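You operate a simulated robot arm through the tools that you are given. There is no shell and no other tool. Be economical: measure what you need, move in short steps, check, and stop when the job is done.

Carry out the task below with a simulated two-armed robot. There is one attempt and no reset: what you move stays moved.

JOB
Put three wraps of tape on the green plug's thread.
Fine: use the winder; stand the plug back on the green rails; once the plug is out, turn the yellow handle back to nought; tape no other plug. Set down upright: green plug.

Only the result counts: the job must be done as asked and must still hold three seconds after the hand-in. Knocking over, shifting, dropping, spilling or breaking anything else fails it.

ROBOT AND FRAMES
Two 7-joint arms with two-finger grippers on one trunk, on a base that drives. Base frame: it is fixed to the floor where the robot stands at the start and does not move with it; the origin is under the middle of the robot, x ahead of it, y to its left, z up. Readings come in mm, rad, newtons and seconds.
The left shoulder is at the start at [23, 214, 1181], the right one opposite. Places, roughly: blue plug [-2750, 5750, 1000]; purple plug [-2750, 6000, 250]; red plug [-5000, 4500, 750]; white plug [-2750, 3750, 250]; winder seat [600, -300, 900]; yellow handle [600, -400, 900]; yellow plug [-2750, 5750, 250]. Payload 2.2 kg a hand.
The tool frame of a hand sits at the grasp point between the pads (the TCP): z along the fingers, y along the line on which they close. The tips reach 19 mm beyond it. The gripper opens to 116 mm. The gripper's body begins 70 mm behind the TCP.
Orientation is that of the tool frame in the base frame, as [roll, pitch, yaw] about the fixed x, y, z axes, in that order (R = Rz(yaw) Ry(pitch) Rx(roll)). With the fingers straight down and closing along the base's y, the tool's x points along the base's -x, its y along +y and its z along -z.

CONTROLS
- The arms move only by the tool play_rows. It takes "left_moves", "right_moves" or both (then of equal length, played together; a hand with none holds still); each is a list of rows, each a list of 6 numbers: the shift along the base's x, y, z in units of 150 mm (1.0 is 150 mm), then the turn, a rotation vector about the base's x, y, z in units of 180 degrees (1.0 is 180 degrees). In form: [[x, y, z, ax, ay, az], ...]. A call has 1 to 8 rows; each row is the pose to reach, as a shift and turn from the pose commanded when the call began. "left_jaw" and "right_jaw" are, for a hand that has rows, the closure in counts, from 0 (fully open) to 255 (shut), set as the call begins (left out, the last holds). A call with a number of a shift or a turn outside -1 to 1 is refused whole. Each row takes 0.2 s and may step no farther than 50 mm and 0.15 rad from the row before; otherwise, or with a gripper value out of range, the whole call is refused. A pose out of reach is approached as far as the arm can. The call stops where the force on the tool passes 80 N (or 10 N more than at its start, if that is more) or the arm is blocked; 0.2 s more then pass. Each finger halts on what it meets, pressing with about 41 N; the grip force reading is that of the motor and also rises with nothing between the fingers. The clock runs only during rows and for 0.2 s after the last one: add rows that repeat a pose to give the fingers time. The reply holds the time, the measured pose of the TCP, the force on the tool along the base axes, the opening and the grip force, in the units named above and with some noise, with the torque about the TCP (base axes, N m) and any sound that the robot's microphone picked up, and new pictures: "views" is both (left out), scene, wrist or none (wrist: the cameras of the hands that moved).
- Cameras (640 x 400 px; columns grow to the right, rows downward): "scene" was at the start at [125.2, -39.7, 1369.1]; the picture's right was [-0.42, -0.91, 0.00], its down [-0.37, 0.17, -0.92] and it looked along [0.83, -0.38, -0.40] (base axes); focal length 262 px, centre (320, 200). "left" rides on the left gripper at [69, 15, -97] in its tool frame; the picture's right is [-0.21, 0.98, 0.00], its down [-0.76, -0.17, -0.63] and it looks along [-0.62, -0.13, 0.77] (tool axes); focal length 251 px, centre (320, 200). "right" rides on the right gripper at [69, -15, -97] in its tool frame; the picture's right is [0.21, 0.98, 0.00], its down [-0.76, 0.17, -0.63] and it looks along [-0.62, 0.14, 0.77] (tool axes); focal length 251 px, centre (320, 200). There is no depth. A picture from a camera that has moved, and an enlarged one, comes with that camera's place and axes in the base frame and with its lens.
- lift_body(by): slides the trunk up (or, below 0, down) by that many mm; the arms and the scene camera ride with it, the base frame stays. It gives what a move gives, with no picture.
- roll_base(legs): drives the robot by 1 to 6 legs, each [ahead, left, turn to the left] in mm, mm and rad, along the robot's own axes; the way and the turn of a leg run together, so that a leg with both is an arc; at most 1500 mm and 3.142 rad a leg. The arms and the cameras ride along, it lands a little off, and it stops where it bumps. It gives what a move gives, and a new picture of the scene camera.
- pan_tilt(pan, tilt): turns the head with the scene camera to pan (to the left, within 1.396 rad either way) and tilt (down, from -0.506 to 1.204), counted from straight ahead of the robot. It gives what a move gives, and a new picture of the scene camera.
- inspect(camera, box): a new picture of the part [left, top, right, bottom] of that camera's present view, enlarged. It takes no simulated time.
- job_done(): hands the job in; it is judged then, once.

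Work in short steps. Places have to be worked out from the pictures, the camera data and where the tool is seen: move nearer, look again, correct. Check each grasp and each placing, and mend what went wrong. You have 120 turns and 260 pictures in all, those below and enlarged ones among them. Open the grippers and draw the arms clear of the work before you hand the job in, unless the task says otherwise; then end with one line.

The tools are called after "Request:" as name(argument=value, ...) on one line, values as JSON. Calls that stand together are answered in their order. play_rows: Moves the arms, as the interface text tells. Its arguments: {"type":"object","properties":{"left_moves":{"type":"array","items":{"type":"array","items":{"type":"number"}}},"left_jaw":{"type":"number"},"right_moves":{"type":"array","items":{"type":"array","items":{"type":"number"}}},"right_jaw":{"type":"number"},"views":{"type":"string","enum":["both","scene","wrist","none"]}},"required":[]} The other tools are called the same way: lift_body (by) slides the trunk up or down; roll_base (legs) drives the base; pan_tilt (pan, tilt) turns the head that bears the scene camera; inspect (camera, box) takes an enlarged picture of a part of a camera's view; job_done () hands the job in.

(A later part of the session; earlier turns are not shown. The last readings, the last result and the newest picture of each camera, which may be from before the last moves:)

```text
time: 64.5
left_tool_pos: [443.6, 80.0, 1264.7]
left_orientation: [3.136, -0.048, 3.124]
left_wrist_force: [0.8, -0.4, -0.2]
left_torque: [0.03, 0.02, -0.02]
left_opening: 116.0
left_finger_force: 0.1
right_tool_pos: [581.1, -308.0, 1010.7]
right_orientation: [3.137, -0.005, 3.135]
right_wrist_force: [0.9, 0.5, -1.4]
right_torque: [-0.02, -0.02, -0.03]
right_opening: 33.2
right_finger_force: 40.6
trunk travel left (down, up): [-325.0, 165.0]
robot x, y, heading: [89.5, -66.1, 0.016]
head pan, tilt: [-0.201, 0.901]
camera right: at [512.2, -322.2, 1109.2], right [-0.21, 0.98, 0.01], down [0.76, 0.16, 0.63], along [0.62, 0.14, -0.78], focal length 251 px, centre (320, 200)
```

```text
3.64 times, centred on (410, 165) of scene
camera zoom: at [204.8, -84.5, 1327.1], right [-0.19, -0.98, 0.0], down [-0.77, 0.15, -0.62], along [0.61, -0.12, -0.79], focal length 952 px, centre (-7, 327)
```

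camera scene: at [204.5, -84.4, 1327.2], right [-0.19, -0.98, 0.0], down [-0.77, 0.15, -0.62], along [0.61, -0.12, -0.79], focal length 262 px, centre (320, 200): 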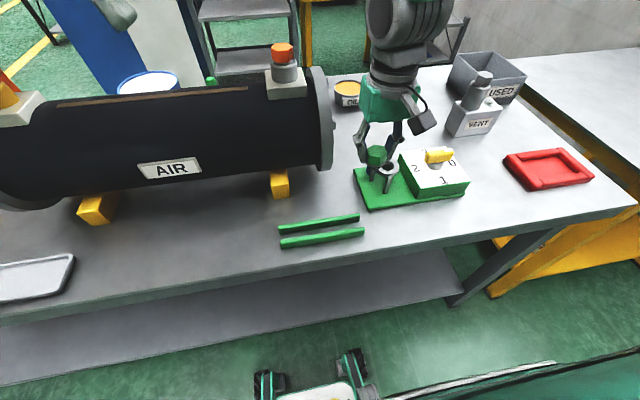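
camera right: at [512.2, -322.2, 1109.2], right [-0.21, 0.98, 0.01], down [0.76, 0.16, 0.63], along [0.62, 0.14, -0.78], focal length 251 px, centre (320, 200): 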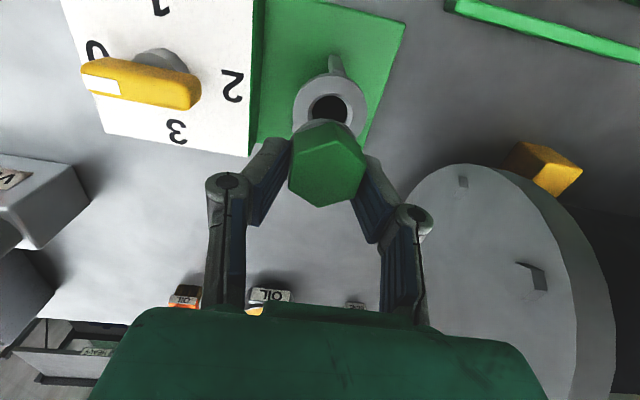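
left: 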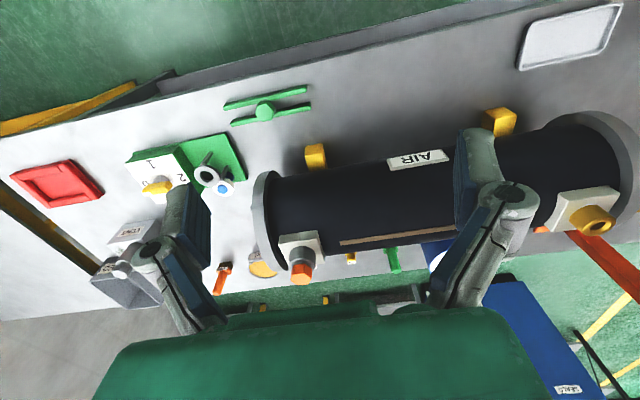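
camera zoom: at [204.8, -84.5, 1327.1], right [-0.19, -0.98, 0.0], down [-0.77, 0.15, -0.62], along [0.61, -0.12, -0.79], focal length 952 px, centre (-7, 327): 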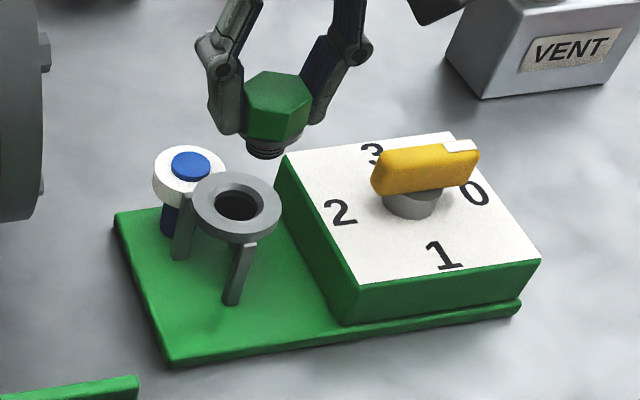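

The refined ring estimate is ≈(573,-300,930), so shift by (-4,+4.5) and lower to z≈985.

Request:
play_rows(right_moves=[[-0.014, 0.015, -0.05, 0, 0, 0], [-0.027, 0.03, -0.1, 0, 0, 0], [-0.027, 0.03, -0.17, 0, 0, 0], [-0.027, 0.03, -0.17, 0, 0, 0]], views="wrist")

Request:
inspect(camera="scene", box=[340, 110, 480, 220])

Request:
inspect(camera="right", box=[260, 60, 400, 220])

```text
time: 65.5
left_tool_pos: [444.1, 79.8, 1264.2]
left_orientation: [3.135, -0.05, 3.124]
left_wrist_force: [0.4, -0.3, 0.7]
left_torque: [0.0, 0.01, 0.04]
left_opening: 115.9
left_finger_force: 0.2
right_tool_pos: [577.7, -303.0, 985.7]
right_orientation: [3.136, -0.005, 3.132]
right_wrist_force: [-0.3, 0.4, -1.3]
right_torque: [0.02, -0.03, -0.01]
right_opening: 33.2
right_finger_force: 40.9
trunk travel left (down, up): [-325.0, 165.0]
robot x, y, heading: [89.4, -71.3, 0.009]
head pan, tilt: [-0.201, 0.901]
camera right: at [508.2, -318.5, 1083.1], right [-0.21, 0.98, 0.01], down [0.76, 0.16, 0.63], along [0.62, 0.13, -0.78], focal length 251 px, centre (320, 200)
```

right: 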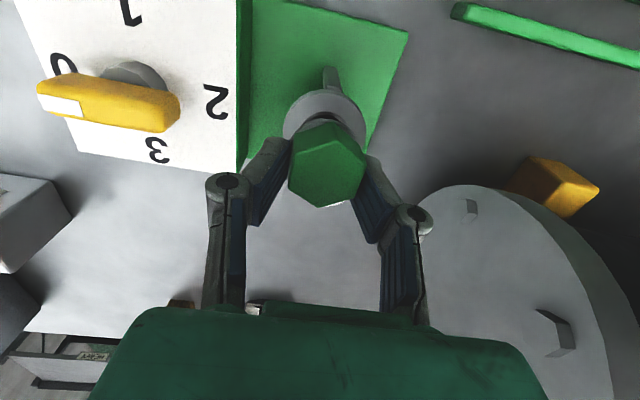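

```text
3.64 times, centred on (410, 165) of scene
camera zoom: at [204.8, -84.3, 1327.2], right [-0.19, -0.98, 0.0], down [-0.77, 0.15, -0.62], along [0.61, -0.12, -0.79], focal length 952 px, centre (-7, 327)
```

zoom: 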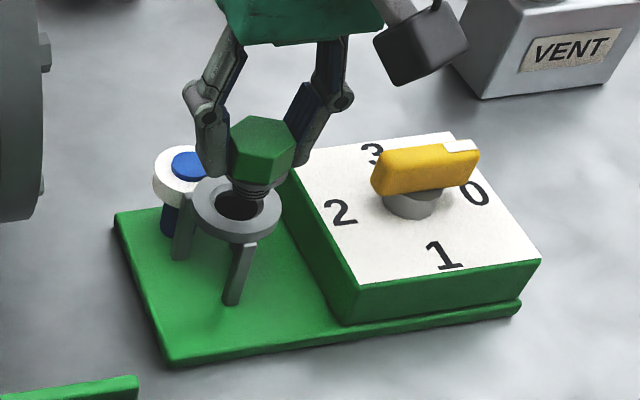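

```text
2.50 times, centred on (330, 140) of right
camera zoom: at [508.2, -318.5, 1083.1], right [-0.21, 0.98, 0.01], down [0.76, 0.16, 0.63], along [0.62, 0.13, -0.78], focal length 629 px, centre (295, 350)
```

zoom: 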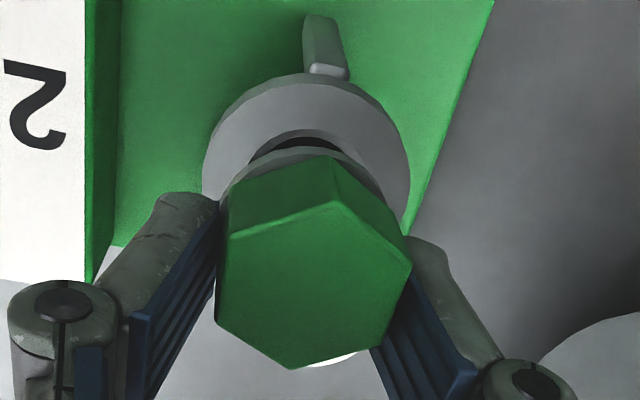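

Nearly aligned. I zoom tighter on the plug to check tilt and thread position.

Request:
inspect(camera="scene", box=[370, 130, 430, 190])

```text
6.67 times, centred on (400, 160) of scene
camera zoom: at [204.8, -84.3, 1327.2], right [-0.19, -0.98, 0.0], down [-0.77, 0.15, -0.62], along [0.61, -0.12, -0.79], focal length 1744 px, centre (-213, 467)
```

zoom: 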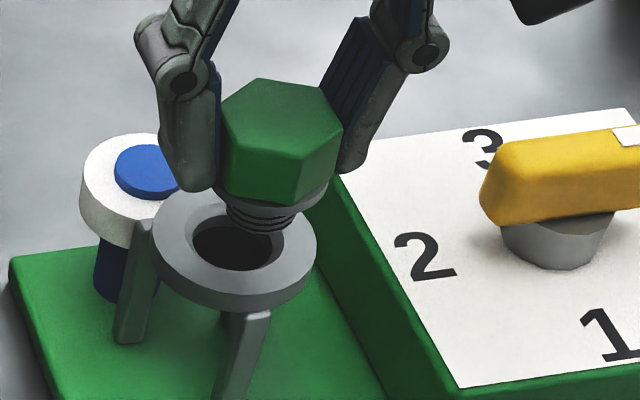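

Shift about (+2.5,+3) mm and lower 10 mm, then look again before insertion.

Request:
play_rows(right_moves=[[0.008, 0.01, -0.02, 0, 0, 0], [0.017, 0.02, -0.05, 0, 0, 0], [0.017, 0.02, -0.067, 0, 0, 0], [0.017, 0.02, -0.067, 0, 0, 0]], views="none")

Request:
inspect(camera="scene", box=[370, 130, 430, 190])

Request:
inspect(camera="right", box=[260, 60, 400, 220])

```text
time: 66.5
left_tool_pos: [443.3, 79.3, 1264.4]
left_orientation: [3.136, -0.049, 3.126]
left_wrist_force: [0.0, 0.3, 0.2]
left_torque: [-0.02, -0.01, 0.02]
left_opening: 116.0
left_finger_force: 0.1
right_tool_pos: [579.6, -298.9, 974.4]
right_orientation: [3.137, -0.006, 3.136]
right_wrist_force: [0.9, -0.8, -0.7]
right_torque: [0.01, 0.0, 0.0]
right_opening: 33.2
right_finger_force: 40.9
trunk travel left (down, up): [-325.0, 165.0]
robot x, y, heading: [88.1, -73.0, 0.012]
head pan, tilt: [-0.201, 0.901]
```

```text
6.67 times, centred on (400, 160) of scene
camera zoom: at [205.0, -84.3, 1327.1], right [-0.19, -0.98, 0.0], down [-0.77, 0.15, -0.62], along [0.61, -0.12, -0.79], focal length 1744 px, centre (-213, 467)
```

zoom: 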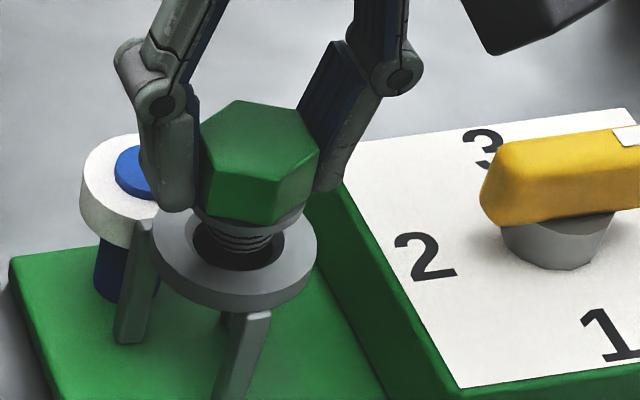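

```text
2.50 times, centred on (330, 140) of right
camera zoom: at [511.4, -315.0, 1072.6], right [-0.21, 0.98, 0.01], down [0.76, 0.16, 0.63], along [0.62, 0.13, -0.78], focal length 629 px, centre (295, 350)
```

zoom: 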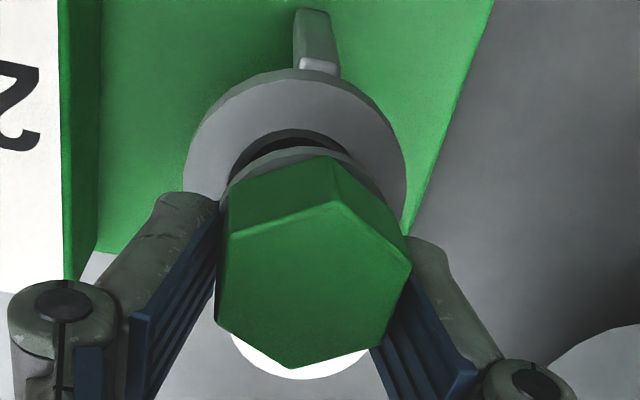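

The plug sits a bit tilted in the grip (thread toward -y). I tilt the hand +0.07 rad about x to bring it upright and lower slightly.

Request:
play_rows(right_moves=[[0, 0, 0, 0.011, 0, 0], [0, 0, -0.02, 0.022, 0, 0], [0, 0, -0.04, 0.022, 0, 0], [0, 0, -0.04, 0.022, 0, 0]], views="none")

Request:
inspect(camera="scene", box=[370, 130, 430, 190])

Request:
inspect(camera="right", box=[260, 60, 400, 220])

```text
time: 67.5
left_tool_pos: [444.9, 79.9, 1263.8]
left_orientation: [3.137, -0.049, 3.124]
left_wrist_force: [0.4, -0.3, 0.1]
left_torque: [-0.03, -0.03, -0.01]
left_opening: 116.2
left_finger_force: 0.1
right_tool_pos: [580.1, -299.0, 969.8]
right_orientation: [3.067, -0.003, 3.134]
right_wrist_force: [1.0, -0.4, -1.1]
right_torque: [-0.01, -0.01, 0.02]
right_opening: 33.0
right_finger_force: 41.3
trunk travel left (down, up): [-325.0, 165.0]
robot x, y, heading: [90.7, -67.5, 0.018]
head pan, tilt: [-0.201, 0.901]
```

```text
6.67 times, centred on (400, 160) of scene
camera zoom: at [205.0, -84.7, 1327.1], right [-0.19, -0.98, 0.0], down [-0.77, 0.15, -0.62], along [0.61, -0.12, -0.79], focal length 1744 px, centre (-213, 467)
```

zoom: 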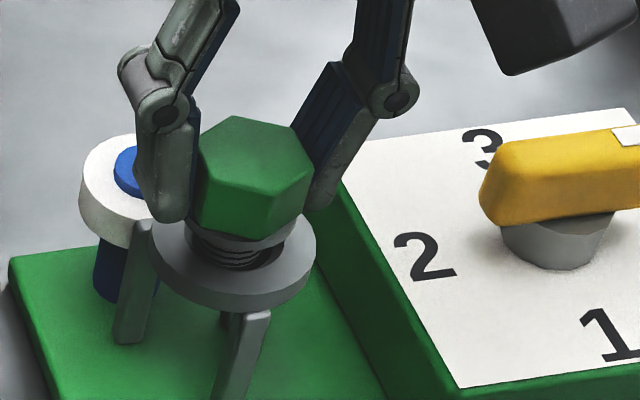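

```text
2.50 times, centred on (330, 140) of right
camera zoom: at [511.1, -321.6, 1065.5], right [-0.21, 0.98, 0.07], down [0.76, 0.11, 0.64], along [0.61, 0.19, -0.77], focal length 629 px, centre (295, 350)
```

zoom: 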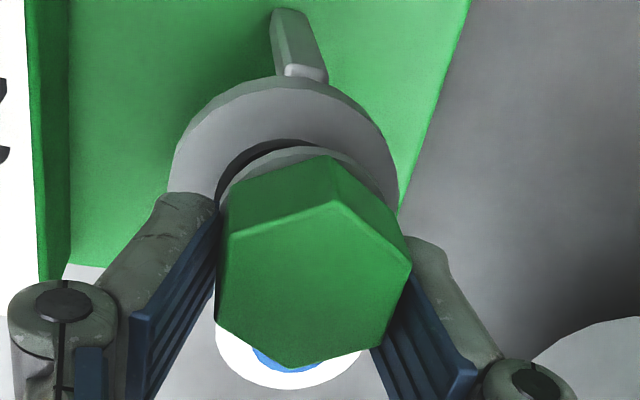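

On re-measuring the head edges, the plug is actually parallel to the tool, so I undo the tilt, shift (-1.5,-1.5) and lower carefully watching force.

Request:
play_rows(right_moves=[[-0.005, -0.005, 0, -0.011, 0, 0], [-0.01, -0.01, 0, -0.022, 0, 0], [-0.01, -0.01, -0.02, -0.022, 0, 0], [-0.01, -0.01, -0.05, -0.022, 0, 0], [-0.01, -0.01, -0.05, -0.022, 0, 0]], views="none")

Request:
inspect(camera="scene", box=[370, 130, 430, 190])

Request:
inspect(camera="right", box=[260, 60, 400, 220])

```text
time: 68.7
left_tool_pos: [444.3, 78.7, 1263.9]
left_orientation: [3.138, -0.049, 3.124]
left_wrist_force: [-0.8, -0.3, -0.5]
left_torque: [-0.03, 0.04, -0.02]
left_opening: 116.0
left_finger_force: 0.1
right_tool_pos: [579.0, -300.7, 961.6]
right_orientation: [3.137, -0.004, 3.134]
right_wrist_force: [2.3, 0.6, -0.8]
right_torque: [-0.01, -0.08, 0.0]
right_opening: 33.1
right_finger_force: 40.3
trunk travel left (down, up): [-325.0, 165.0]
robot x, y, heading: [92.3, -70.6, 0.013]
head pan, tilt: [-0.201, 0.901]
```

```text
6.67 times, centred on (400, 160) of scene
camera zoom: at [205.6, -84.2, 1327.1], right [-0.19, -0.98, 0.0], down [-0.77, 0.15, -0.62], along [0.61, -0.12, -0.79], focal length 1744 px, centre (-213, 467)
```

zoom: 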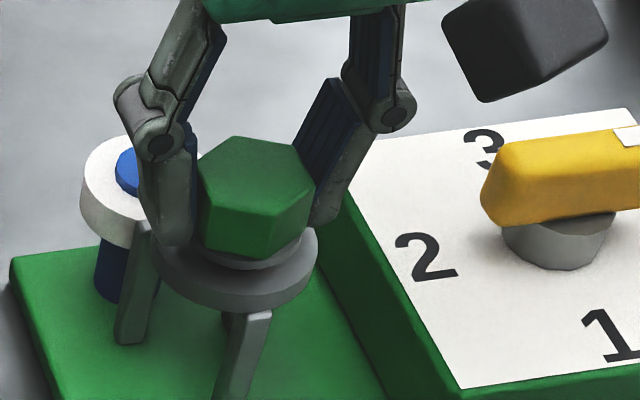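

```text
2.50 times, centred on (330, 140) of right
camera zoom: at [510.4, -316.3, 1059.3], right [-0.21, 0.98, 0.01], down [0.76, 0.16, 0.63], along [0.62, 0.13, -0.78], focal length 629 px, centre (295, 350)
```

zoom: 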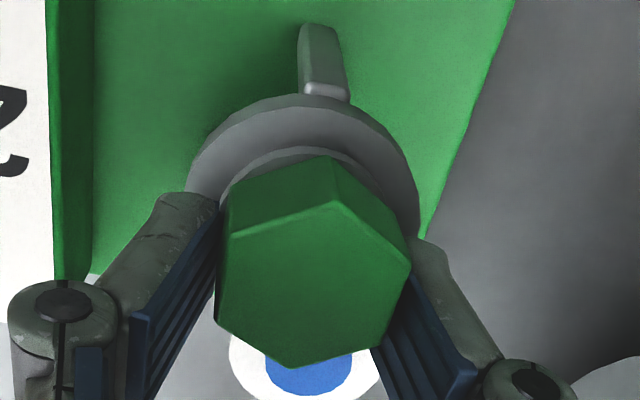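

The thread has entered the hole with tiny side force. Lower further in small steps.

Request:
play_rows(right_moves=[[0.005, 0, -0.015, 0, 0, 0], [0.007, 0, -0.03, 0, 0, 0], [0.007, 0, -0.045, 0, 0, 0], [0.007, 0, -0.045, 0, 0, 0]], views="none")

Request:
inspect(camera="scene", box=[370, 130, 430, 190])

```text
time: 69.7
left_tool_pos: [442.9, 79.4, 1264.2]
left_orientation: [3.137, -0.046, 3.123]
left_wrist_force: [0.4, 0.6, 0.0]
left_torque: [-0.01, 0.0, -0.03]
left_opening: 116.1
left_finger_force: 0.0
right_tool_pos: [578.6, -300.5, 956.1]
right_orientation: [3.138, -0.001, 3.136]
right_wrist_force: [-0.2, -2.4, 15.6]
right_torque: [-0.01, 0.02, -0.01]
right_opening: 32.9
right_finger_force: 40.8
trunk travel left (down, up): [-325.0, 165.0]
robot x, y, heading: [88.7, -71.6, 0.017]
head pan, tilt: [-0.201, 0.901]
```

```text
6.67 times, centred on (400, 160) of scene
camera zoom: at [202.7, -83.9, 1327.6], right [-0.19, -0.98, 0.0], down [-0.77, 0.15, -0.62], along [0.61, -0.12, -0.78], focal length 1744 px, centre (-213, 467)
```

zoom: 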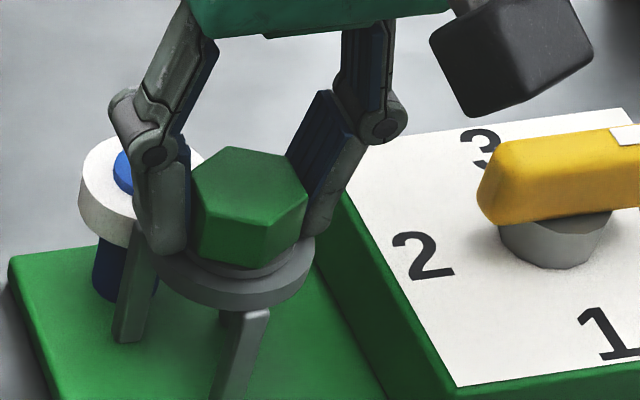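

Contact at z≈956 with 15 N. Press 2 mm more to confirm it is fully seated.

Request:
play_rows(right_moves=[[0, 0.0, -0.01, 0, 0, 0], [0, 0, -0.015, 0, 0, 0], [0, 0, -0.015, 0, 0, 0]], views="wrist")

Request:
inspect(camera="right", box=[260, 60, 400, 220])

```text
time: 70.5
left_tool_pos: [440.6, 80.8, 1267.4]
left_orientation: [3.135, -0.039, 3.125]
left_wrist_force: [-0.3, -0.9, 0.1]
left_torque: [-0.03, -0.03, -0.01]
left_opening: 116.1
left_finger_force: 0.0
right_tool_pos: [578.8, -300.8, 956.2]
right_orientation: [3.138, 0.004, 3.134]
right_wrist_force: [0.7, -8.1, 46.0]
right_torque: [-0.67, 0.14, 0.02]
right_opening: 33.4
right_finger_force: 41.6
trunk travel left (down, up): [-325.0, 165.0]
robot x, y, heading: [88.4, -71.6, 0.015]
head pan, tilt: [-0.201, 0.901]
camera right: at [509.8, -316.0, 1053.4], right [-0.21, 0.98, 0.0], down [0.76, 0.16, 0.64], along [0.62, 0.13, -0.77], focal length 251 px, centre (320, 200)
```

right: 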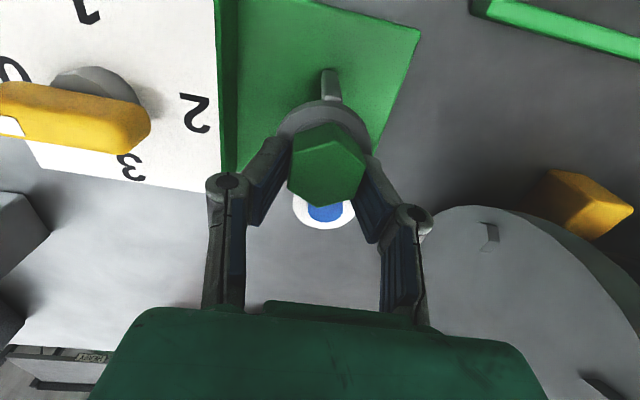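

```text
2.50 times, centred on (330, 140) of right
camera zoom: at [509.8, -316.0, 1053.4], right [-0.21, 0.98, 0.0], down [0.76, 0.16, 0.64], along [0.62, 0.13, -0.77], focal length 629 px, centre (295, 350)
```

zoom: 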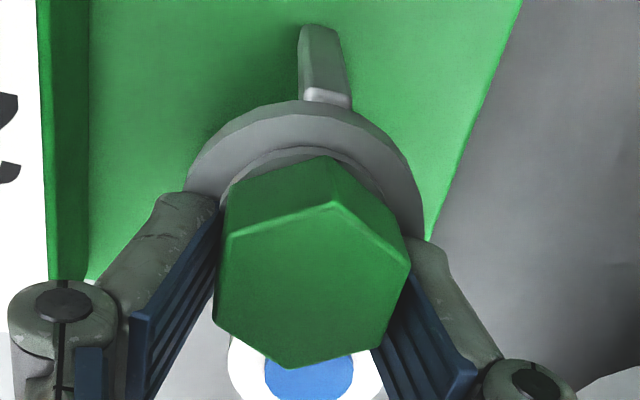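

Firmly seated (46 N, no further travel). Relieve the push and open to ~60 mm.

Request:
play_rows(right_moves=[[0, 0, 0.02, 0, 0, 0], [0, 0, 0.02, 0, 0, 0]], views="none")

Request:
play_rows(right_moves=[[0, 0, 0, 0, 0, 0], [0, 0, 0, 0, 0, 0], [0, 0, 0, 0, 0, 0]], right_jaw=123, views="wrist")

Request:
inspect(camera="scene", box=[370, 130, 430, 190])

```text
time: 71.0
left_tool_pos: [442.5, 79.8, 1267.4]
left_orientation: [3.136, -0.044, 3.124]
left_wrist_force: [0.3, 0.2, -0.1]
left_torque: [0.0, 0.0, -0.01]
left_opening: 116.0
left_finger_force: 0.1
right_tool_pos: [579.3, -301.0, 956.6]
right_orientation: [3.137, -0.004, 3.135]
right_wrist_force: [3.2, -6.0, 26.9]
right_torque: [-0.75, 0.11, 0.09]
right_opening: 33.4
right_finger_force: 40.7
trunk travel left (down, up): [-325.0, 165.0]
robot x, y, heading: [89.5, -75.2, 0.01]
head pan, tilt: [-0.201, 0.901]
```

```text
time: 71.8
left_tool_pos: [445.6, 79.4, 1263.7]
left_orientation: [3.137, -0.048, 3.123]
left_wrist_force: [-0.1, -0.1, 0.2]
left_torque: [-0.01, 0.03, 0.03]
left_opening: 115.8
left_finger_force: 0.2
right_tool_pos: [580.4, -301.6, 955.5]
right_orientation: [3.137, -0.005, 3.136]
right_wrist_force: [-1.1, 0.0, -0.7]
right_torque: [0.02, -0.02, 0.01]
right_opening: 59.8
right_finger_force: 0.0
trunk travel left (down, up): [-325.0, 165.0]
robot x, y, heading: [92.6, -70.0, 0.01]
head pan, tilt: [-0.201, 0.901]
camera right: at [511.5, -316.4, 1052.9], right [-0.21, 0.98, 0.01], down [0.76, 0.16, 0.63], along [0.61, 0.13, -0.78], focal length 251 px, centre (320, 200)
```

right: 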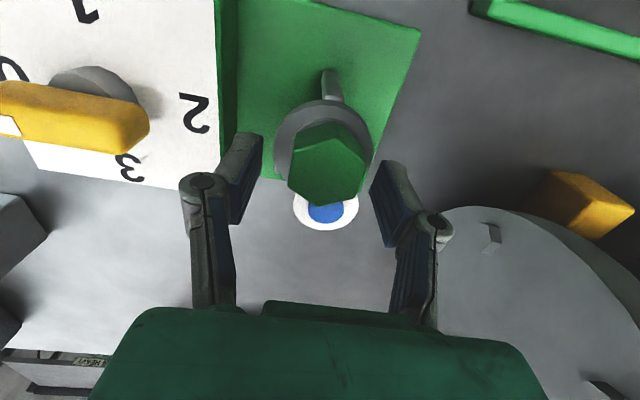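

```text
6.67 times, centred on (400, 160) of scene
camera zoom: at [205.2, -84.6, 1327.1], right [-0.19, -0.98, 0.0], down [-0.77, 0.15, -0.62], along [0.61, -0.12, -0.79], focal length 1744 px, centre (-213, 467)
```

zoom: 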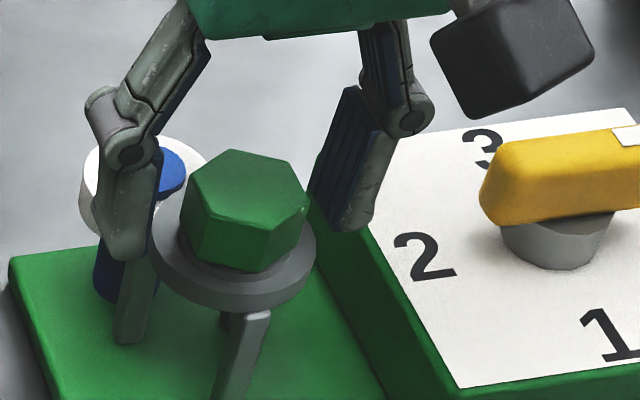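

Seated well. Raise the hand and move over toward the handle.

Request:
play_rows(right_moves=[[0, 0, 0.15, 0, 0, 0], [0, 0, 0.35, 0, 0, 0], [0, -0.1, 0.5, 0, 0, 0], [0, -0.25, 0.55, 0, 0, 0], [0, -0.4, 0.55, 0, 0, 0], [0, -0.55, 0.55, 0, 0, 0], [0, -0.75, 0.55, 0, 0, 0], [0, -0.75, 0.55, 0, 0, 0]], views="both")

```text
time: 73.7
left_tool_pos: [444.9, 78.6, 1266.4]
left_orientation: [3.134, -0.049, 3.123]
left_wrist_force: [0.4, 0.2, 0.5]
left_torque: [-0.02, 0.02, 0.03]
left_opening: 115.8
left_finger_force: 0.0
right_tool_pos: [580.2, -415.1, 1035.6]
right_orientation: [3.138, -0.006, 3.134]
right_wrist_force: [0.2, 0.0, 0.2]
right_torque: [0.02, -0.01, -0.01]
right_opening: 60.1
right_finger_force: 0.0
trunk travel left (down, up): [-325.0, 165.0]
robot x, y, heading: [89.8, -73.9, 0.01]
head pan, tilt: [-0.201, 0.901]
camera scene: at [204.8, -86.2, 1327.1], right [-0.19, -0.98, 0.0], down [-0.77, 0.15, -0.62], along [0.61, -0.11, -0.79], focal length 262 px, centre (320, 200)
camera right: at [511.6, -430.6, 1134.2], right [-0.21, 0.98, 0.01], down [0.76, 0.16, 0.63], along [0.61, 0.14, -0.78], focal length 251 px, centre (320, 200)
```

scene: 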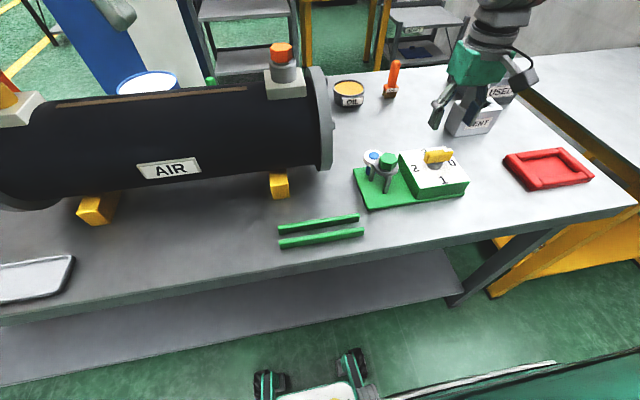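
right: 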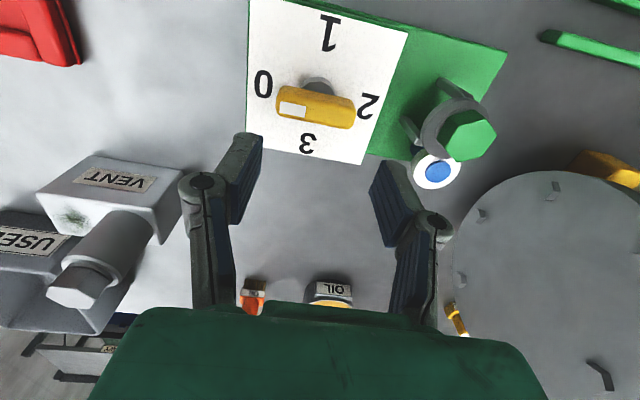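

Good reach. Inspect the handle closely for its centre and height.

Request:
inspect(camera="right", box=[240, 20, 400, 140])

Request:
inspect(camera="scene", box=[395, 130, 475, 190])

```text
3.33 times, centred on (320, 80) of right
camera zoom: at [511.6, -430.6, 1134.2], right [-0.21, 0.98, 0.01], down [0.76, 0.16, 0.63], along [0.61, 0.14, -0.78], focal length 838 px, centre (320, 600)
```

zoom: 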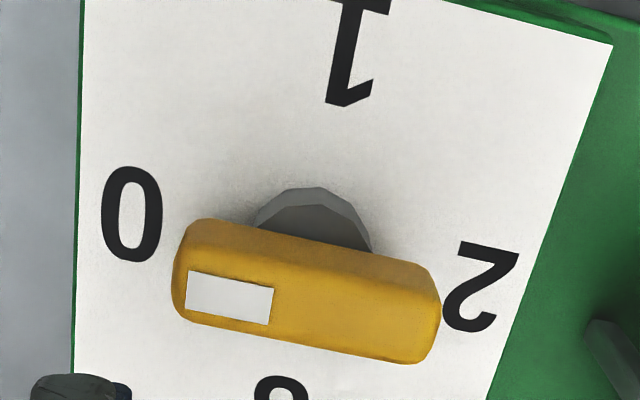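

```text
6.67 times, centred on (435, 160) of scene
camera zoom: at [204.8, -86.2, 1327.1], right [-0.19, -0.98, 0.0], down [-0.77, 0.15, -0.62], along [0.61, -0.11, -0.79], focal length 1744 px, centre (-447, 467)
```

zoom: 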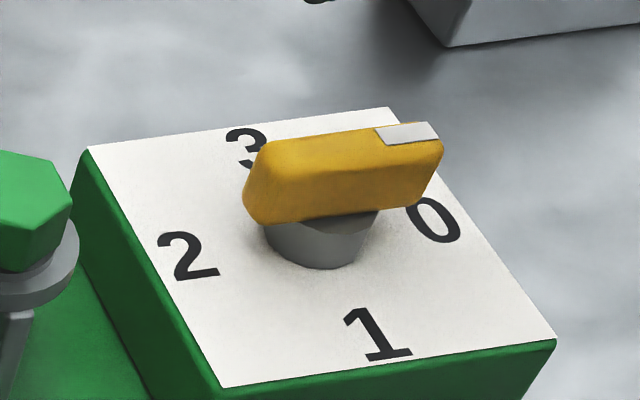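

Handle bar ≈(578.5,-417.5), top z≈947, width ~14. Rotate the hand +90° over it so it closes along x.

Request:
play_rows(right_moves=[[-0.005, -0.01, -0.03, 0, 0, 0.046], [-0.01, -0.015, -0.06, 0, 0, 0.092], [-0.01, -0.015, -0.09, 0, 0, 0.138], [-0.01, -0.015, -0.12, 0, 0, 0.184], [-0.01, -0.015, -0.15, 0, 0, 0.23], [-0.01, -0.015, -0.18, 0, 0, 0.276], [-0.01, -0.015, -0.2, 0, 0, 0.322], [-0.01, -0.015, -0.2, 0, 0, 0.368]], views="none")

Request:
play_rows(right_moves=[[0, 0, 0, 0, 0, 0.044], [0, 0, 0, 0, 0, 0.088], [0, 0, 0, 0, 0, 0.132], [0, 0, 0, 0, 0, 0.132]], views="both")

```text
time: 75.5
left_tool_pos: [444.4, 77.7, 1265.3]
left_orientation: [3.135, -0.047, 3.123]
left_wrist_force: [0.0, -0.1, -0.2]
left_torque: [0.02, 0.0, 0.02]
left_opening: 116.2
left_finger_force: 0.1
right_tool_pos: [578.0, -416.7, 1006.3]
right_orientation: [3.134, -0.002, -1.989]
right_wrist_force: [0.8, 0.2, 0.1]
right_torque: [0.01, 0.04, 0.0]
right_opening: 59.9
right_finger_force: 0.1
trunk travel left (down, up): [-325.0, 165.0]
robot x, y, heading: [90.3, -73.4, 0.012]
head pan, tilt: [-0.201, 0.901]
```

```text
time: 76.5
left_tool_pos: [445.2, 78.3, 1265.2]
left_orientation: [3.135, -0.05, 3.124]
left_wrist_force: [-0.3, -0.3, 0.9]
left_torque: [0.01, 0.04, 0.02]
left_opening: 116.1
left_finger_force: 0.1
right_tool_pos: [577.9, -415.2, 1008.7]
right_orientation: [3.136, -0.002, -1.576]
right_wrist_force: [0.4, -0.3, 0.3]
right_torque: [0.04, -0.02, -0.03]
right_opening: 60.1
right_finger_force: 0.1
trunk travel left (down, up): [-325.0, 165.0]
robot x, y, heading: [91.1, -72.3, 0.015]
head pan, tilt: [-0.201, 0.901]
camera scene: at [204.7, -85.6, 1327.1], right [-0.19, -0.98, 0.0], down [-0.77, 0.15, -0.62], along [0.61, -0.12, -0.79], focal length 262 px, centre (320, 200)
camera right: at [593.9, -485.7, 1105.5], right [-0.98, -0.21, 0.01], down [-0.16, 0.76, 0.63], along [-0.14, 0.62, -0.78], focal length 251 px, centre (320, 200)
```

scene: 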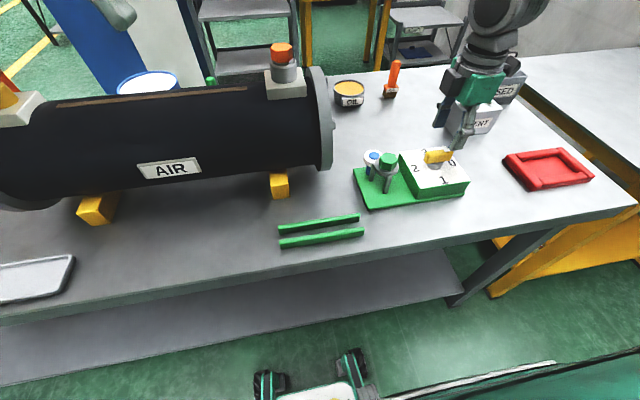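
right: 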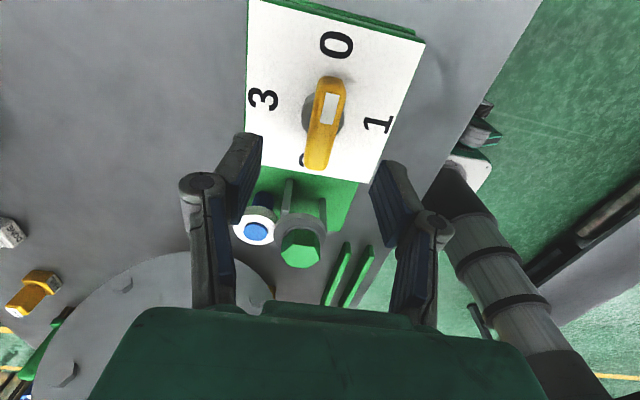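

Handle pivot refined to ≈(576.5,-422). Shift and lower to z≈954 around the bar, then check.

Request:
play_rows(right_moves=[[-0.005, -0.025, -0.06, 0, 0, 0], [-0.008, -0.045, -0.13, 0, 0, 0], [-0.008, -0.045, -0.2, 0, 0, 0], [-0.008, -0.045, -0.27, 0, 0, 0], [-0.008, -0.045, -0.33, 0, 0, 0], [-0.008, -0.045, -0.33, 0, 0, 0]], views="wrist")

Request:
inspect(camera="scene", box=[395, 120, 485, 190])

```text
time: 77.8
left_tool_pos: [444.1, 77.9, 1265.4]
left_orientation: [3.136, -0.05, 3.124]
left_wrist_force: [-0.5, 0.1, -0.6]
left_torque: [-0.01, -0.01, -0.02]
left_opening: 115.8
left_finger_force: 0.1
right_tool_pos: [577.4, -422.4, 958.0]
right_orientation: [3.136, -0.004, -1.578]
right_wrist_force: [0.4, 0.8, -0.1]
right_torque: [0.0, 0.0, 0.0]
right_opening: 60.0
right_finger_force: 0.3
trunk travel left (down, up): [-325.0, 165.0]
robot x, y, heading: [86.5, -74.9, 0.01]
head pan, tilt: [-0.201, 0.901]
camera right: at [592.3, -492.1, 1056.3], right [-0.98, -0.21, 0.01], down [-0.16, 0.76, 0.63], along [-0.14, 0.62, -0.78], focal length 251 px, centre (320, 200)
```

right: 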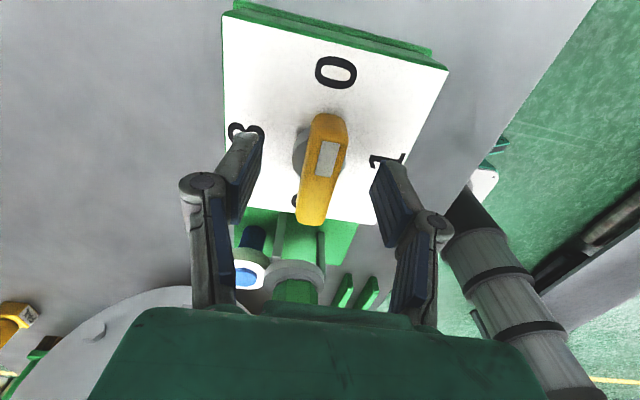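

```text
5.71 times, centred on (440, 155) of scene
camera zoom: at [204.7, -85.8, 1327.2], right [-0.19, -0.98, 0.0], down [-0.77, 0.15, -0.62], along [0.61, -0.11, -0.79], focal length 1495 px, centre (-366, 457)
```

zoom: 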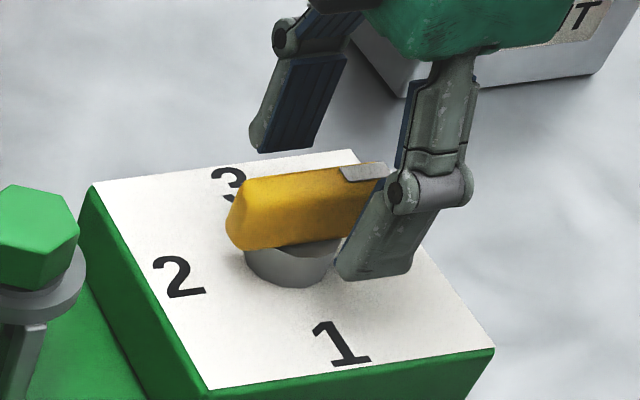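

Pivot estimates agree around (575,-420). Lower 3 mm more, y +2, and close on the bar.

Request:
play_rows(right_moves=[[-0.005, 0.012, -0.02, 0, 0, 0], [-0.005, 0.012, -0.02, 0, 0, 0], [-0.005, 0.012, -0.02, 0, 0, 0], [-0.005, 0.012, -0.02, 0, 0, 0], [-0.005, 0.012, -0.02, 0, 0, 0]], right_jaw=255, views="wrist")

Request:
inspect(camera="scene", box=[395, 120, 485, 190])

```text
time: 79.0
left_tool_pos: [442.2, 78.5, 1266.8]
left_orientation: [3.136, -0.045, 3.124]
left_wrist_force: [-0.6, -0.4, 0.1]
left_torque: [-0.02, 0.02, 0.03]
left_opening: 115.8
left_finger_force: 0.0
right_tool_pos: [576.2, -422.5, 957.7]
right_orientation: [3.139, -0.003, -1.578]
right_wrist_force: [2.1, -15.5, 27.1]
right_torque: [-0.68, -0.04, -0.02]
right_opening: 19.2
right_finger_force: 44.2
trunk travel left (down, up): [-325.0, 165.0]
robot x, y, heading: [86.4, -74.0, 0.018]
head pan, tilt: [-0.201, 0.901]
camera right: at [591.2, -491.4, 1055.4], right [-0.98, -0.21, 0.0], down [-0.16, 0.76, 0.63], along [-0.13, 0.62, -0.78], focal length 251 px, centre (320, 200)
```

right: 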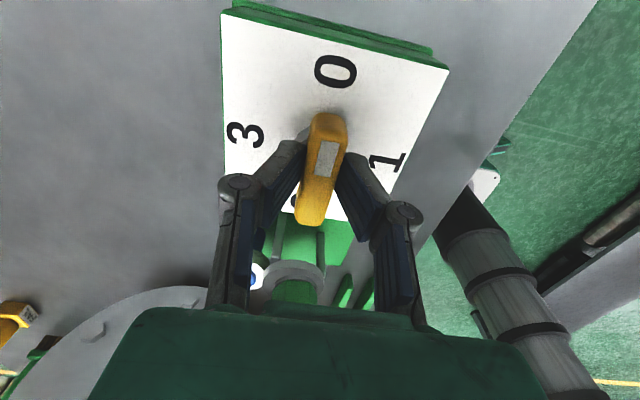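

```text
5.71 times, centred on (440, 155) of scene
camera zoom: at [201.7, -87.7, 1327.7], right [-0.19, -0.98, 0.0], down [-0.77, 0.15, -0.62], along [0.61, -0.11, -0.78], focal length 1495 px, centre (-366, 457)
```

zoom: 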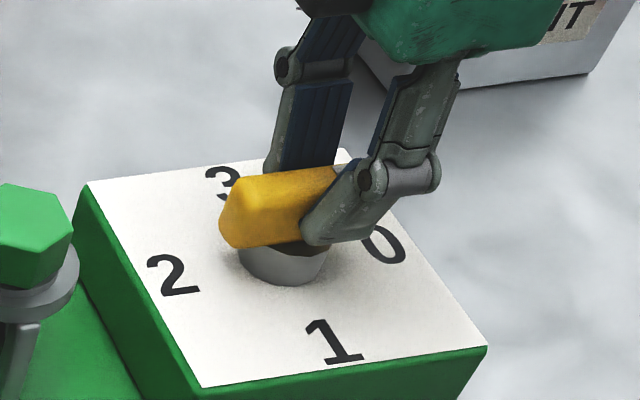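

Gripped, but tips rest on the knob. Reopen slightly, raise 3 mm, shift y +1.5, then close again.

Request:
play_rows(right_moves=[[0, 0, 0.02, 0, 0, 0], [0, 0.01, 0.025, 0, 0, 0], [0, 0.01, 0.025, 0, 0, 0]], right_jaw=185, views="none")

Request:
play_rows(right_moves=[[0, 0, 0, 0, 0, 0], [0, 0, 0, 0, 0, 0], [0, 0, 0, 0, 0, 0]], right_jaw=255, views="none")

```text
time: 79.8
left_tool_pos: [444.6, 78.2, 1263.6]
left_orientation: [3.137, -0.049, 3.123]
left_wrist_force: [-0.2, 0.7, 0.1]
left_torque: [0.0, -0.02, -0.01]
left_opening: 116.1
left_finger_force: 0.1
right_tool_pos: [575.1, -420.4, 958.7]
right_orientation: [3.134, -0.001, -1.576]
right_wrist_force: [1.0, 0.5, 0.5]
right_torque: [0.04, 0.01, 0.02]
right_opening: 31.8
right_finger_force: 0.0
trunk travel left (down, up): [-325.0, 165.0]
robot x, y, heading: [88.6, -71.5, 0.013]
head pan, tilt: [-0.201, 0.901]
```

```text
time: 80.7
left_tool_pos: [443.3, 78.8, 1263.8]
left_orientation: [3.134, -0.049, 3.125]
left_wrist_force: [-0.3, 0.9, 1.0]
left_torque: [-0.01, 0.0, 0.03]
left_opening: 115.9
left_finger_force: 0.0
right_tool_pos: [575.4, -420.6, 958.3]
right_orientation: [3.135, -0.002, -1.576]
right_wrist_force: [2.1, -1.5, -5.2]
right_torque: [0.53, -0.04, -0.02]
right_opening: 19.1
right_finger_force: 43.7
trunk travel left (down, up): [-325.0, 165.0]
robot x, y, heading: [89.3, -75.5, 0.013]
head pan, tilt: [-0.201, 0.901]
```

Clean grip with low forces. Rotate clockwise ~45° toward 1 and watch forces and sound.

Request:
play_rows(right_moves=[[0, 0, 0, 0, 0, -0.042], [0, 0, 0, 0, 0, -0.084], [0, 0, 0, 0, 0, -0.125], [0, 0, 0, 0, 0, -0.167], [0, 0, 0, 0, 0, -0.209], [0, 0, 0, 0, 0, -0.25]], views="wrist")

```text
time: 82.0
left_tool_pos: [442.8, 79.4, 1265.7]
left_orientation: [3.135, -0.044, 3.125]
left_wrist_force: [0.3, -0.5, 0.0]
left_torque: [0.0, 0.01, 0.0]
left_opening: 116.1
left_finger_force: 0.0
right_tool_pos: [574.9, -420.3, 958.1]
right_orientation: [3.136, -0.002, -2.365]
right_wrist_force: [-9.8, -0.4, 4.2]
right_torque: [0.48, -0.44, 0.0]
right_opening: 19.1
right_finger_force: 44.0
trunk travel left (down, up): [-325.0, 165.0]
robot x, y, heading: [86.8, -68.2, 0.015]
head pan, tilt: [-0.201, 0.901]
camera right: at [536.9, -479.5, 1057.2], right [-0.84, 0.55, 0.01], down [0.43, 0.65, 0.63], along [0.34, 0.53, -0.78], focal length 251 px, centre (320, 200)
```

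right: 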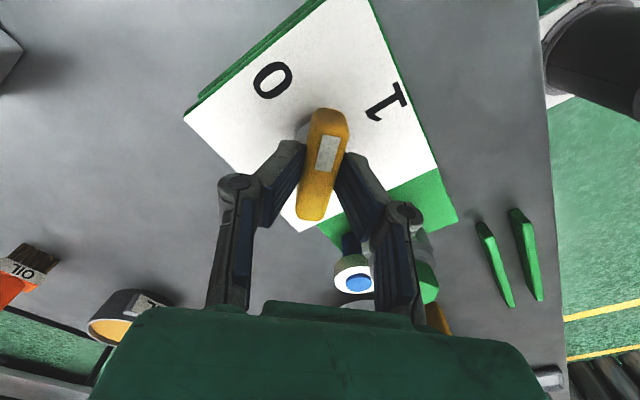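

Handle turns smoothly. Continue another 45° to 1 with a 1 mm correction.

Request:
play_rows(right_moves=[[-0.003, 0, 0, 0, 0, -0.042], [-0.007, 0, 0, 0, 0, -0.084], [-0.007, 0, 0, 0, 0, -0.125], [-0.007, 0, 0, 0, 0, -0.167], [-0.007, 0, 0, 0, 0, -0.209], [-0.007, 0, 0, 0, 0, -0.25]], views="none")

Request:
play_rows(right_moves=[[0, 0, 0, 0, 0, -0.042], [0, 0, 0, 0, 0, -0.084], [0, 0, 0, 0, 0, -0.125], [0, 0, 0, 0, 0, -0.167], [0, 0, 0, 0, 0, -0.209], [0, 0, 0, 0, 0, -0.25]], views="wrist")

```text
time: 83.5
left_tool_pos: [443.7, 81.8, 1265.9]
left_orientation: [3.137, -0.045, 3.123]
left_wrist_force: [0.0, 0.8, -0.1]
left_torque: [-0.03, -0.06, 0.01]
left_opening: 116.0
left_finger_force: 0.2
right_tool_pos: [574.4, -418.7, 958.3]
right_orientation: [3.139, -0.005, 3.132]
right_wrist_force: [-9.8, 5.5, -1.1]
right_torque: [0.13, -0.93, 0.02]
right_opening: 19.2
right_finger_force: 43.7
trunk travel left (down, up): [-325.0, 165.0]
robot x, y, heading: [90.2, -73.2, 0.01]
head pan, tilt: [-0.201, 0.901]
```

```text
time: 84.8
left_tool_pos: [444.3, 82.3, 1263.2]
left_orientation: [3.137, -0.048, 3.124]
left_wrist_force: [0.3, -0.8, 0.3]
left_torque: [-0.04, 0.0, -0.02]
left_opening: 116.0
left_finger_force: 0.1
right_tool_pos: [574.3, -415.8, 959.2]
right_orientation: [3.14, -0.003, 2.347]
right_wrist_force: [-5.2, 14.3, -10.2]
right_torque: [0.69, 0.55, 0.02]
right_opening: 19.1
right_finger_force: 43.9
trunk travel left (down, up): [-325.0, 165.0]
robot x, y, heading: [87.6, -72.2, 0.012]
head pan, tilt: [-0.201, 0.901]
camera right: at [515.9, -378.7, 1057.4], right [0.55, 0.84, 0.0], down [0.65, -0.43, 0.63], along [0.53, -0.34, -0.78], focal length 251 px, centre (320, 200)
```

right: 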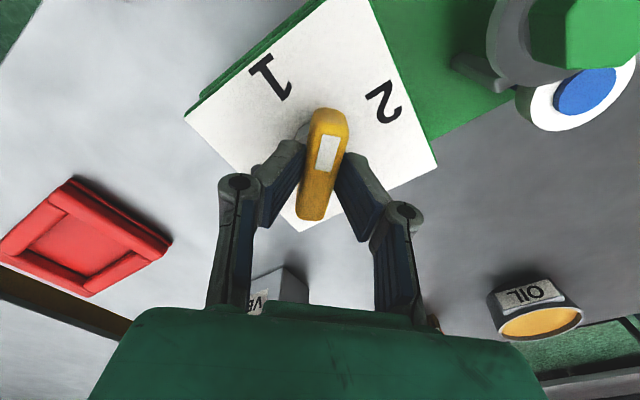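

Halfway between 1 and 2, with +14 N in y; correct +2 mm in y and continue to 2.

Request:
play_rows(right_moves=[[0, 0.007, 0, 0, 0, -0.042], [0, 0.013, 0, 0, 0, -0.084], [0, 0.013, 0, 0, 0, -0.125], [0, 0.013, 0, 0, 0, -0.167], [0, 0.013, 0, 0, 0, -0.209], [0, 0.013, 0, 0, 0, -0.25]], views="both")

```text
time: 86.2
left_tool_pos: [445.0, 82.0, 1264.4]
left_orientation: [3.139, -0.048, 3.125]
left_wrist_force: [0.6, 0.1, -0.4]
left_torque: [0.01, 0.0, 0.02]
left_opening: 116.0
left_finger_force: 0.1
right_tool_pos: [575.7, -416.0, 958.9]
right_orientation: [3.136, -0.003, 1.563]
right_wrist_force: [-2.1, 10.7, -6.6]
right_torque: [0.96, 0.1, 0.0]
right_opening: 19.1
right_finger_force: 44.1
trunk travel left (down, up): [-325.0, 165.0]
robot x, y, heading: [89.6, -71.3, 0.014]
head pan, tilt: [-0.201, 0.901]
camera scene: at [205.3, -81.9, 1327.1], right [-0.19, -0.98, 0.0], down [-0.77, 0.14, -0.62], along [0.61, -0.12, -0.79], focal length 262 px, centre (320, 200)
camera right: at [561.4, -347.3, 1057.1], right [0.98, 0.21, 0.01], down [0.16, -0.76, 0.63], along [0.13, -0.62, -0.78], focal length 251 px, centre (320, 200)
```

scene: 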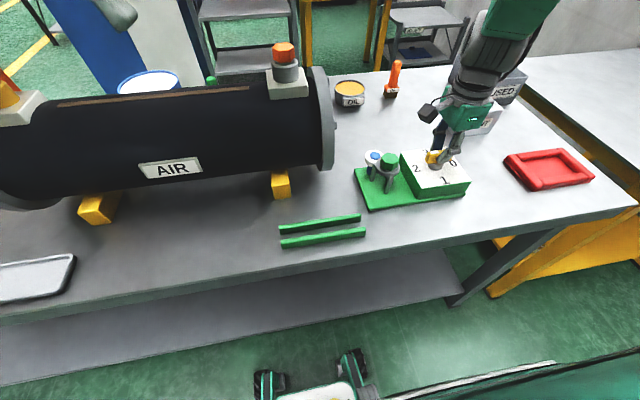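
right: 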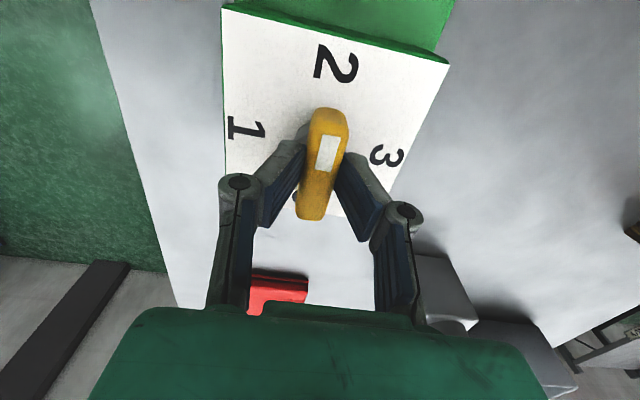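

At 2. Continue another 45°, checking whether the wrist still follows.

Request:
play_rows(right_moves=[[0, 0.005, 0, 0, 0, -0.042], [0, 0.01, 0, 0, 0, -0.084], [0, 0.01, 0, 0, 0, -0.125], [0, 0.01, 0, 0, 0, -0.167], [0, 0.01, 0, 0, 0, -0.209], [0, 0.01, 0, 0, 0, -0.25]], views="wrist")

```text
time: 87.7
left_tool_pos: [446.8, 80.2, 1263.8]
left_orientation: [3.138, -0.055, 3.126]
left_wrist_force: [-0.9, 0.1, -0.5]
left_torque: [-0.01, -0.02, -0.01]
left_opening: 116.1
left_finger_force: 0.1
right_tool_pos: [578.0, -415.9, 958.9]
right_orientation: [3.136, -0.003, 0.776]
right_wrist_force: [14.6, 1.0, -2.7]
right_torque: [-0.69, 0.41, 0.03]
right_opening: 19.3
right_finger_force: 43.9
trunk travel left (down, up): [-325.0, 165.0]
robot x, y, heading: [89.9, -75.0, 0.019]
head pan, tilt: [-0.201, 0.901]
camera right: at [615.9, -357.4, 1057.2], right [0.84, -0.55, 0.01], down [-0.43, -0.65, 0.63], along [-0.34, -0.53, -0.78], focal length 251 px, centre (320, 200)
```

right: 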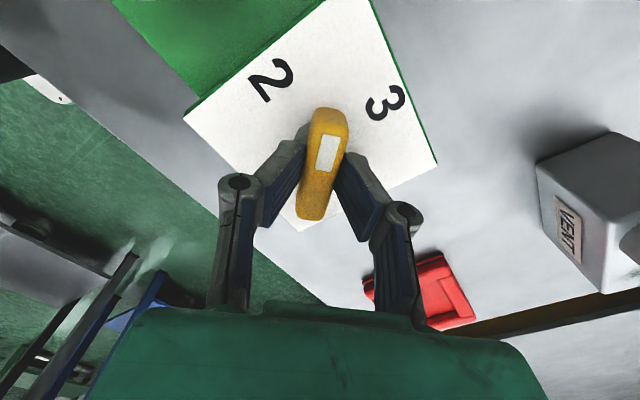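

Follows well. Correct x +2 mm and turn the last 45° to 3.

Request:
play_rows(right_moves=[[0.007, 0, 0, 0, 0, -0.042], [0.013, 0, 0, 0, 0, -0.084], [0.013, 0, 0, 0, 0, -0.125], [0.013, 0, 0, 0, 0, -0.167], [0.013, 0, 0, 0, 0, -0.209], [0.013, 0.0, 0, 0, 0, -0.25], [0.013, 0.0, 0, 0, 0, -0.25]], views="both")

Request:
inspect(camera="scene", box=[350, 120, 480, 210])

```text
time: 89.2
left_tool_pos: [445.2, 79.3, 1263.4]
left_orientation: [3.135, -0.051, 3.123]
left_wrist_force: [-0.6, 0.4, 0.6]
left_torque: [-0.02, -0.04, -0.02]
left_opening: 116.3
left_finger_force: 0.1
right_tool_pos: [577.6, -417.6, 960.1]
right_orientation: [3.137, -0.004, -0.008]
right_wrist_force: [15.5, -9.7, 17.0]
right_torque: [-0.2, 0.03, 0.0]
right_opening: 19.3
right_finger_force: 44.3
trunk travel left (down, up): [-325.0, 165.0]
robot x, y, heading: [86.0, -73.0, 0.014]
head pan, tilt: [-0.201, 0.901]
camera scene: at [205.7, -85.8, 1327.2], right [-0.19, -0.98, 0.0], down [-0.77, 0.15, -0.62], along [0.61, -0.11, -0.79], focal length 262 px, centre (320, 200)
camera right: at [647.2, -403.4, 1057.3], right [0.21, -0.98, 0.01], down [-0.76, -0.16, 0.63], along [-0.62, -0.13, -0.78], focal length 251 px, centre (320, 200)
```

scene: 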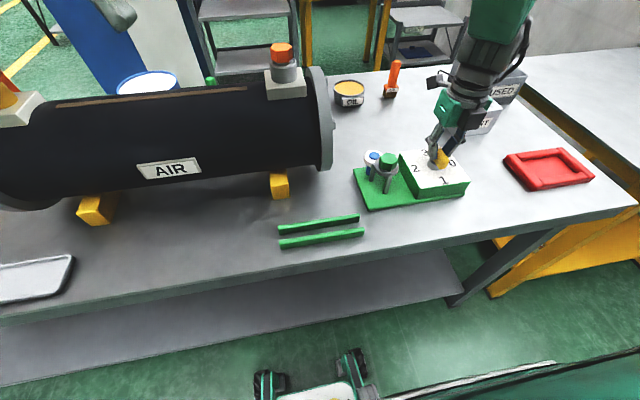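
right: 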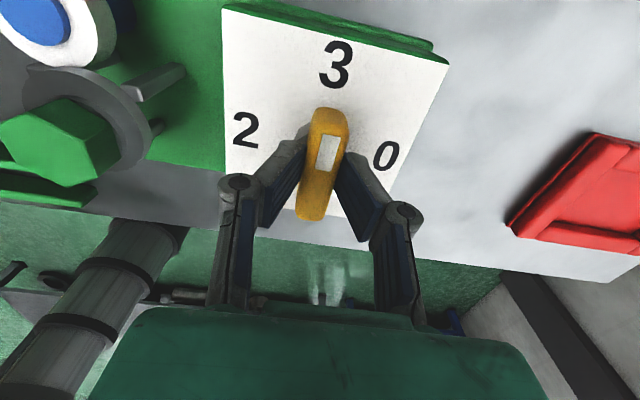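

```text
4.44 times, centred on (415, 165) of scene
camera zoom: at [205.7, -85.8, 1327.2], right [-0.19, -0.98, 0.0], down [-0.77, 0.15, -0.62], along [0.61, -0.11, -0.79], focal length 1163 px, centre (-102, 356)
```

zoom: 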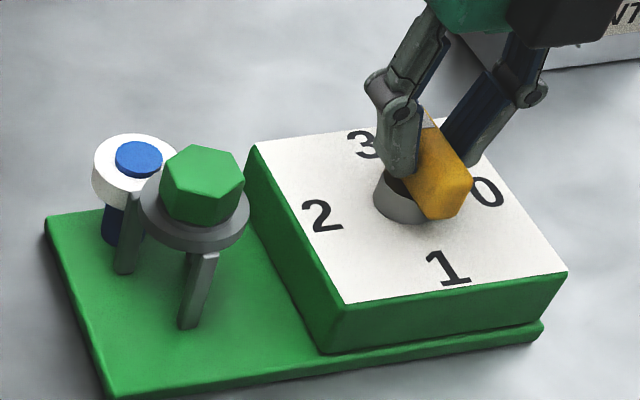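

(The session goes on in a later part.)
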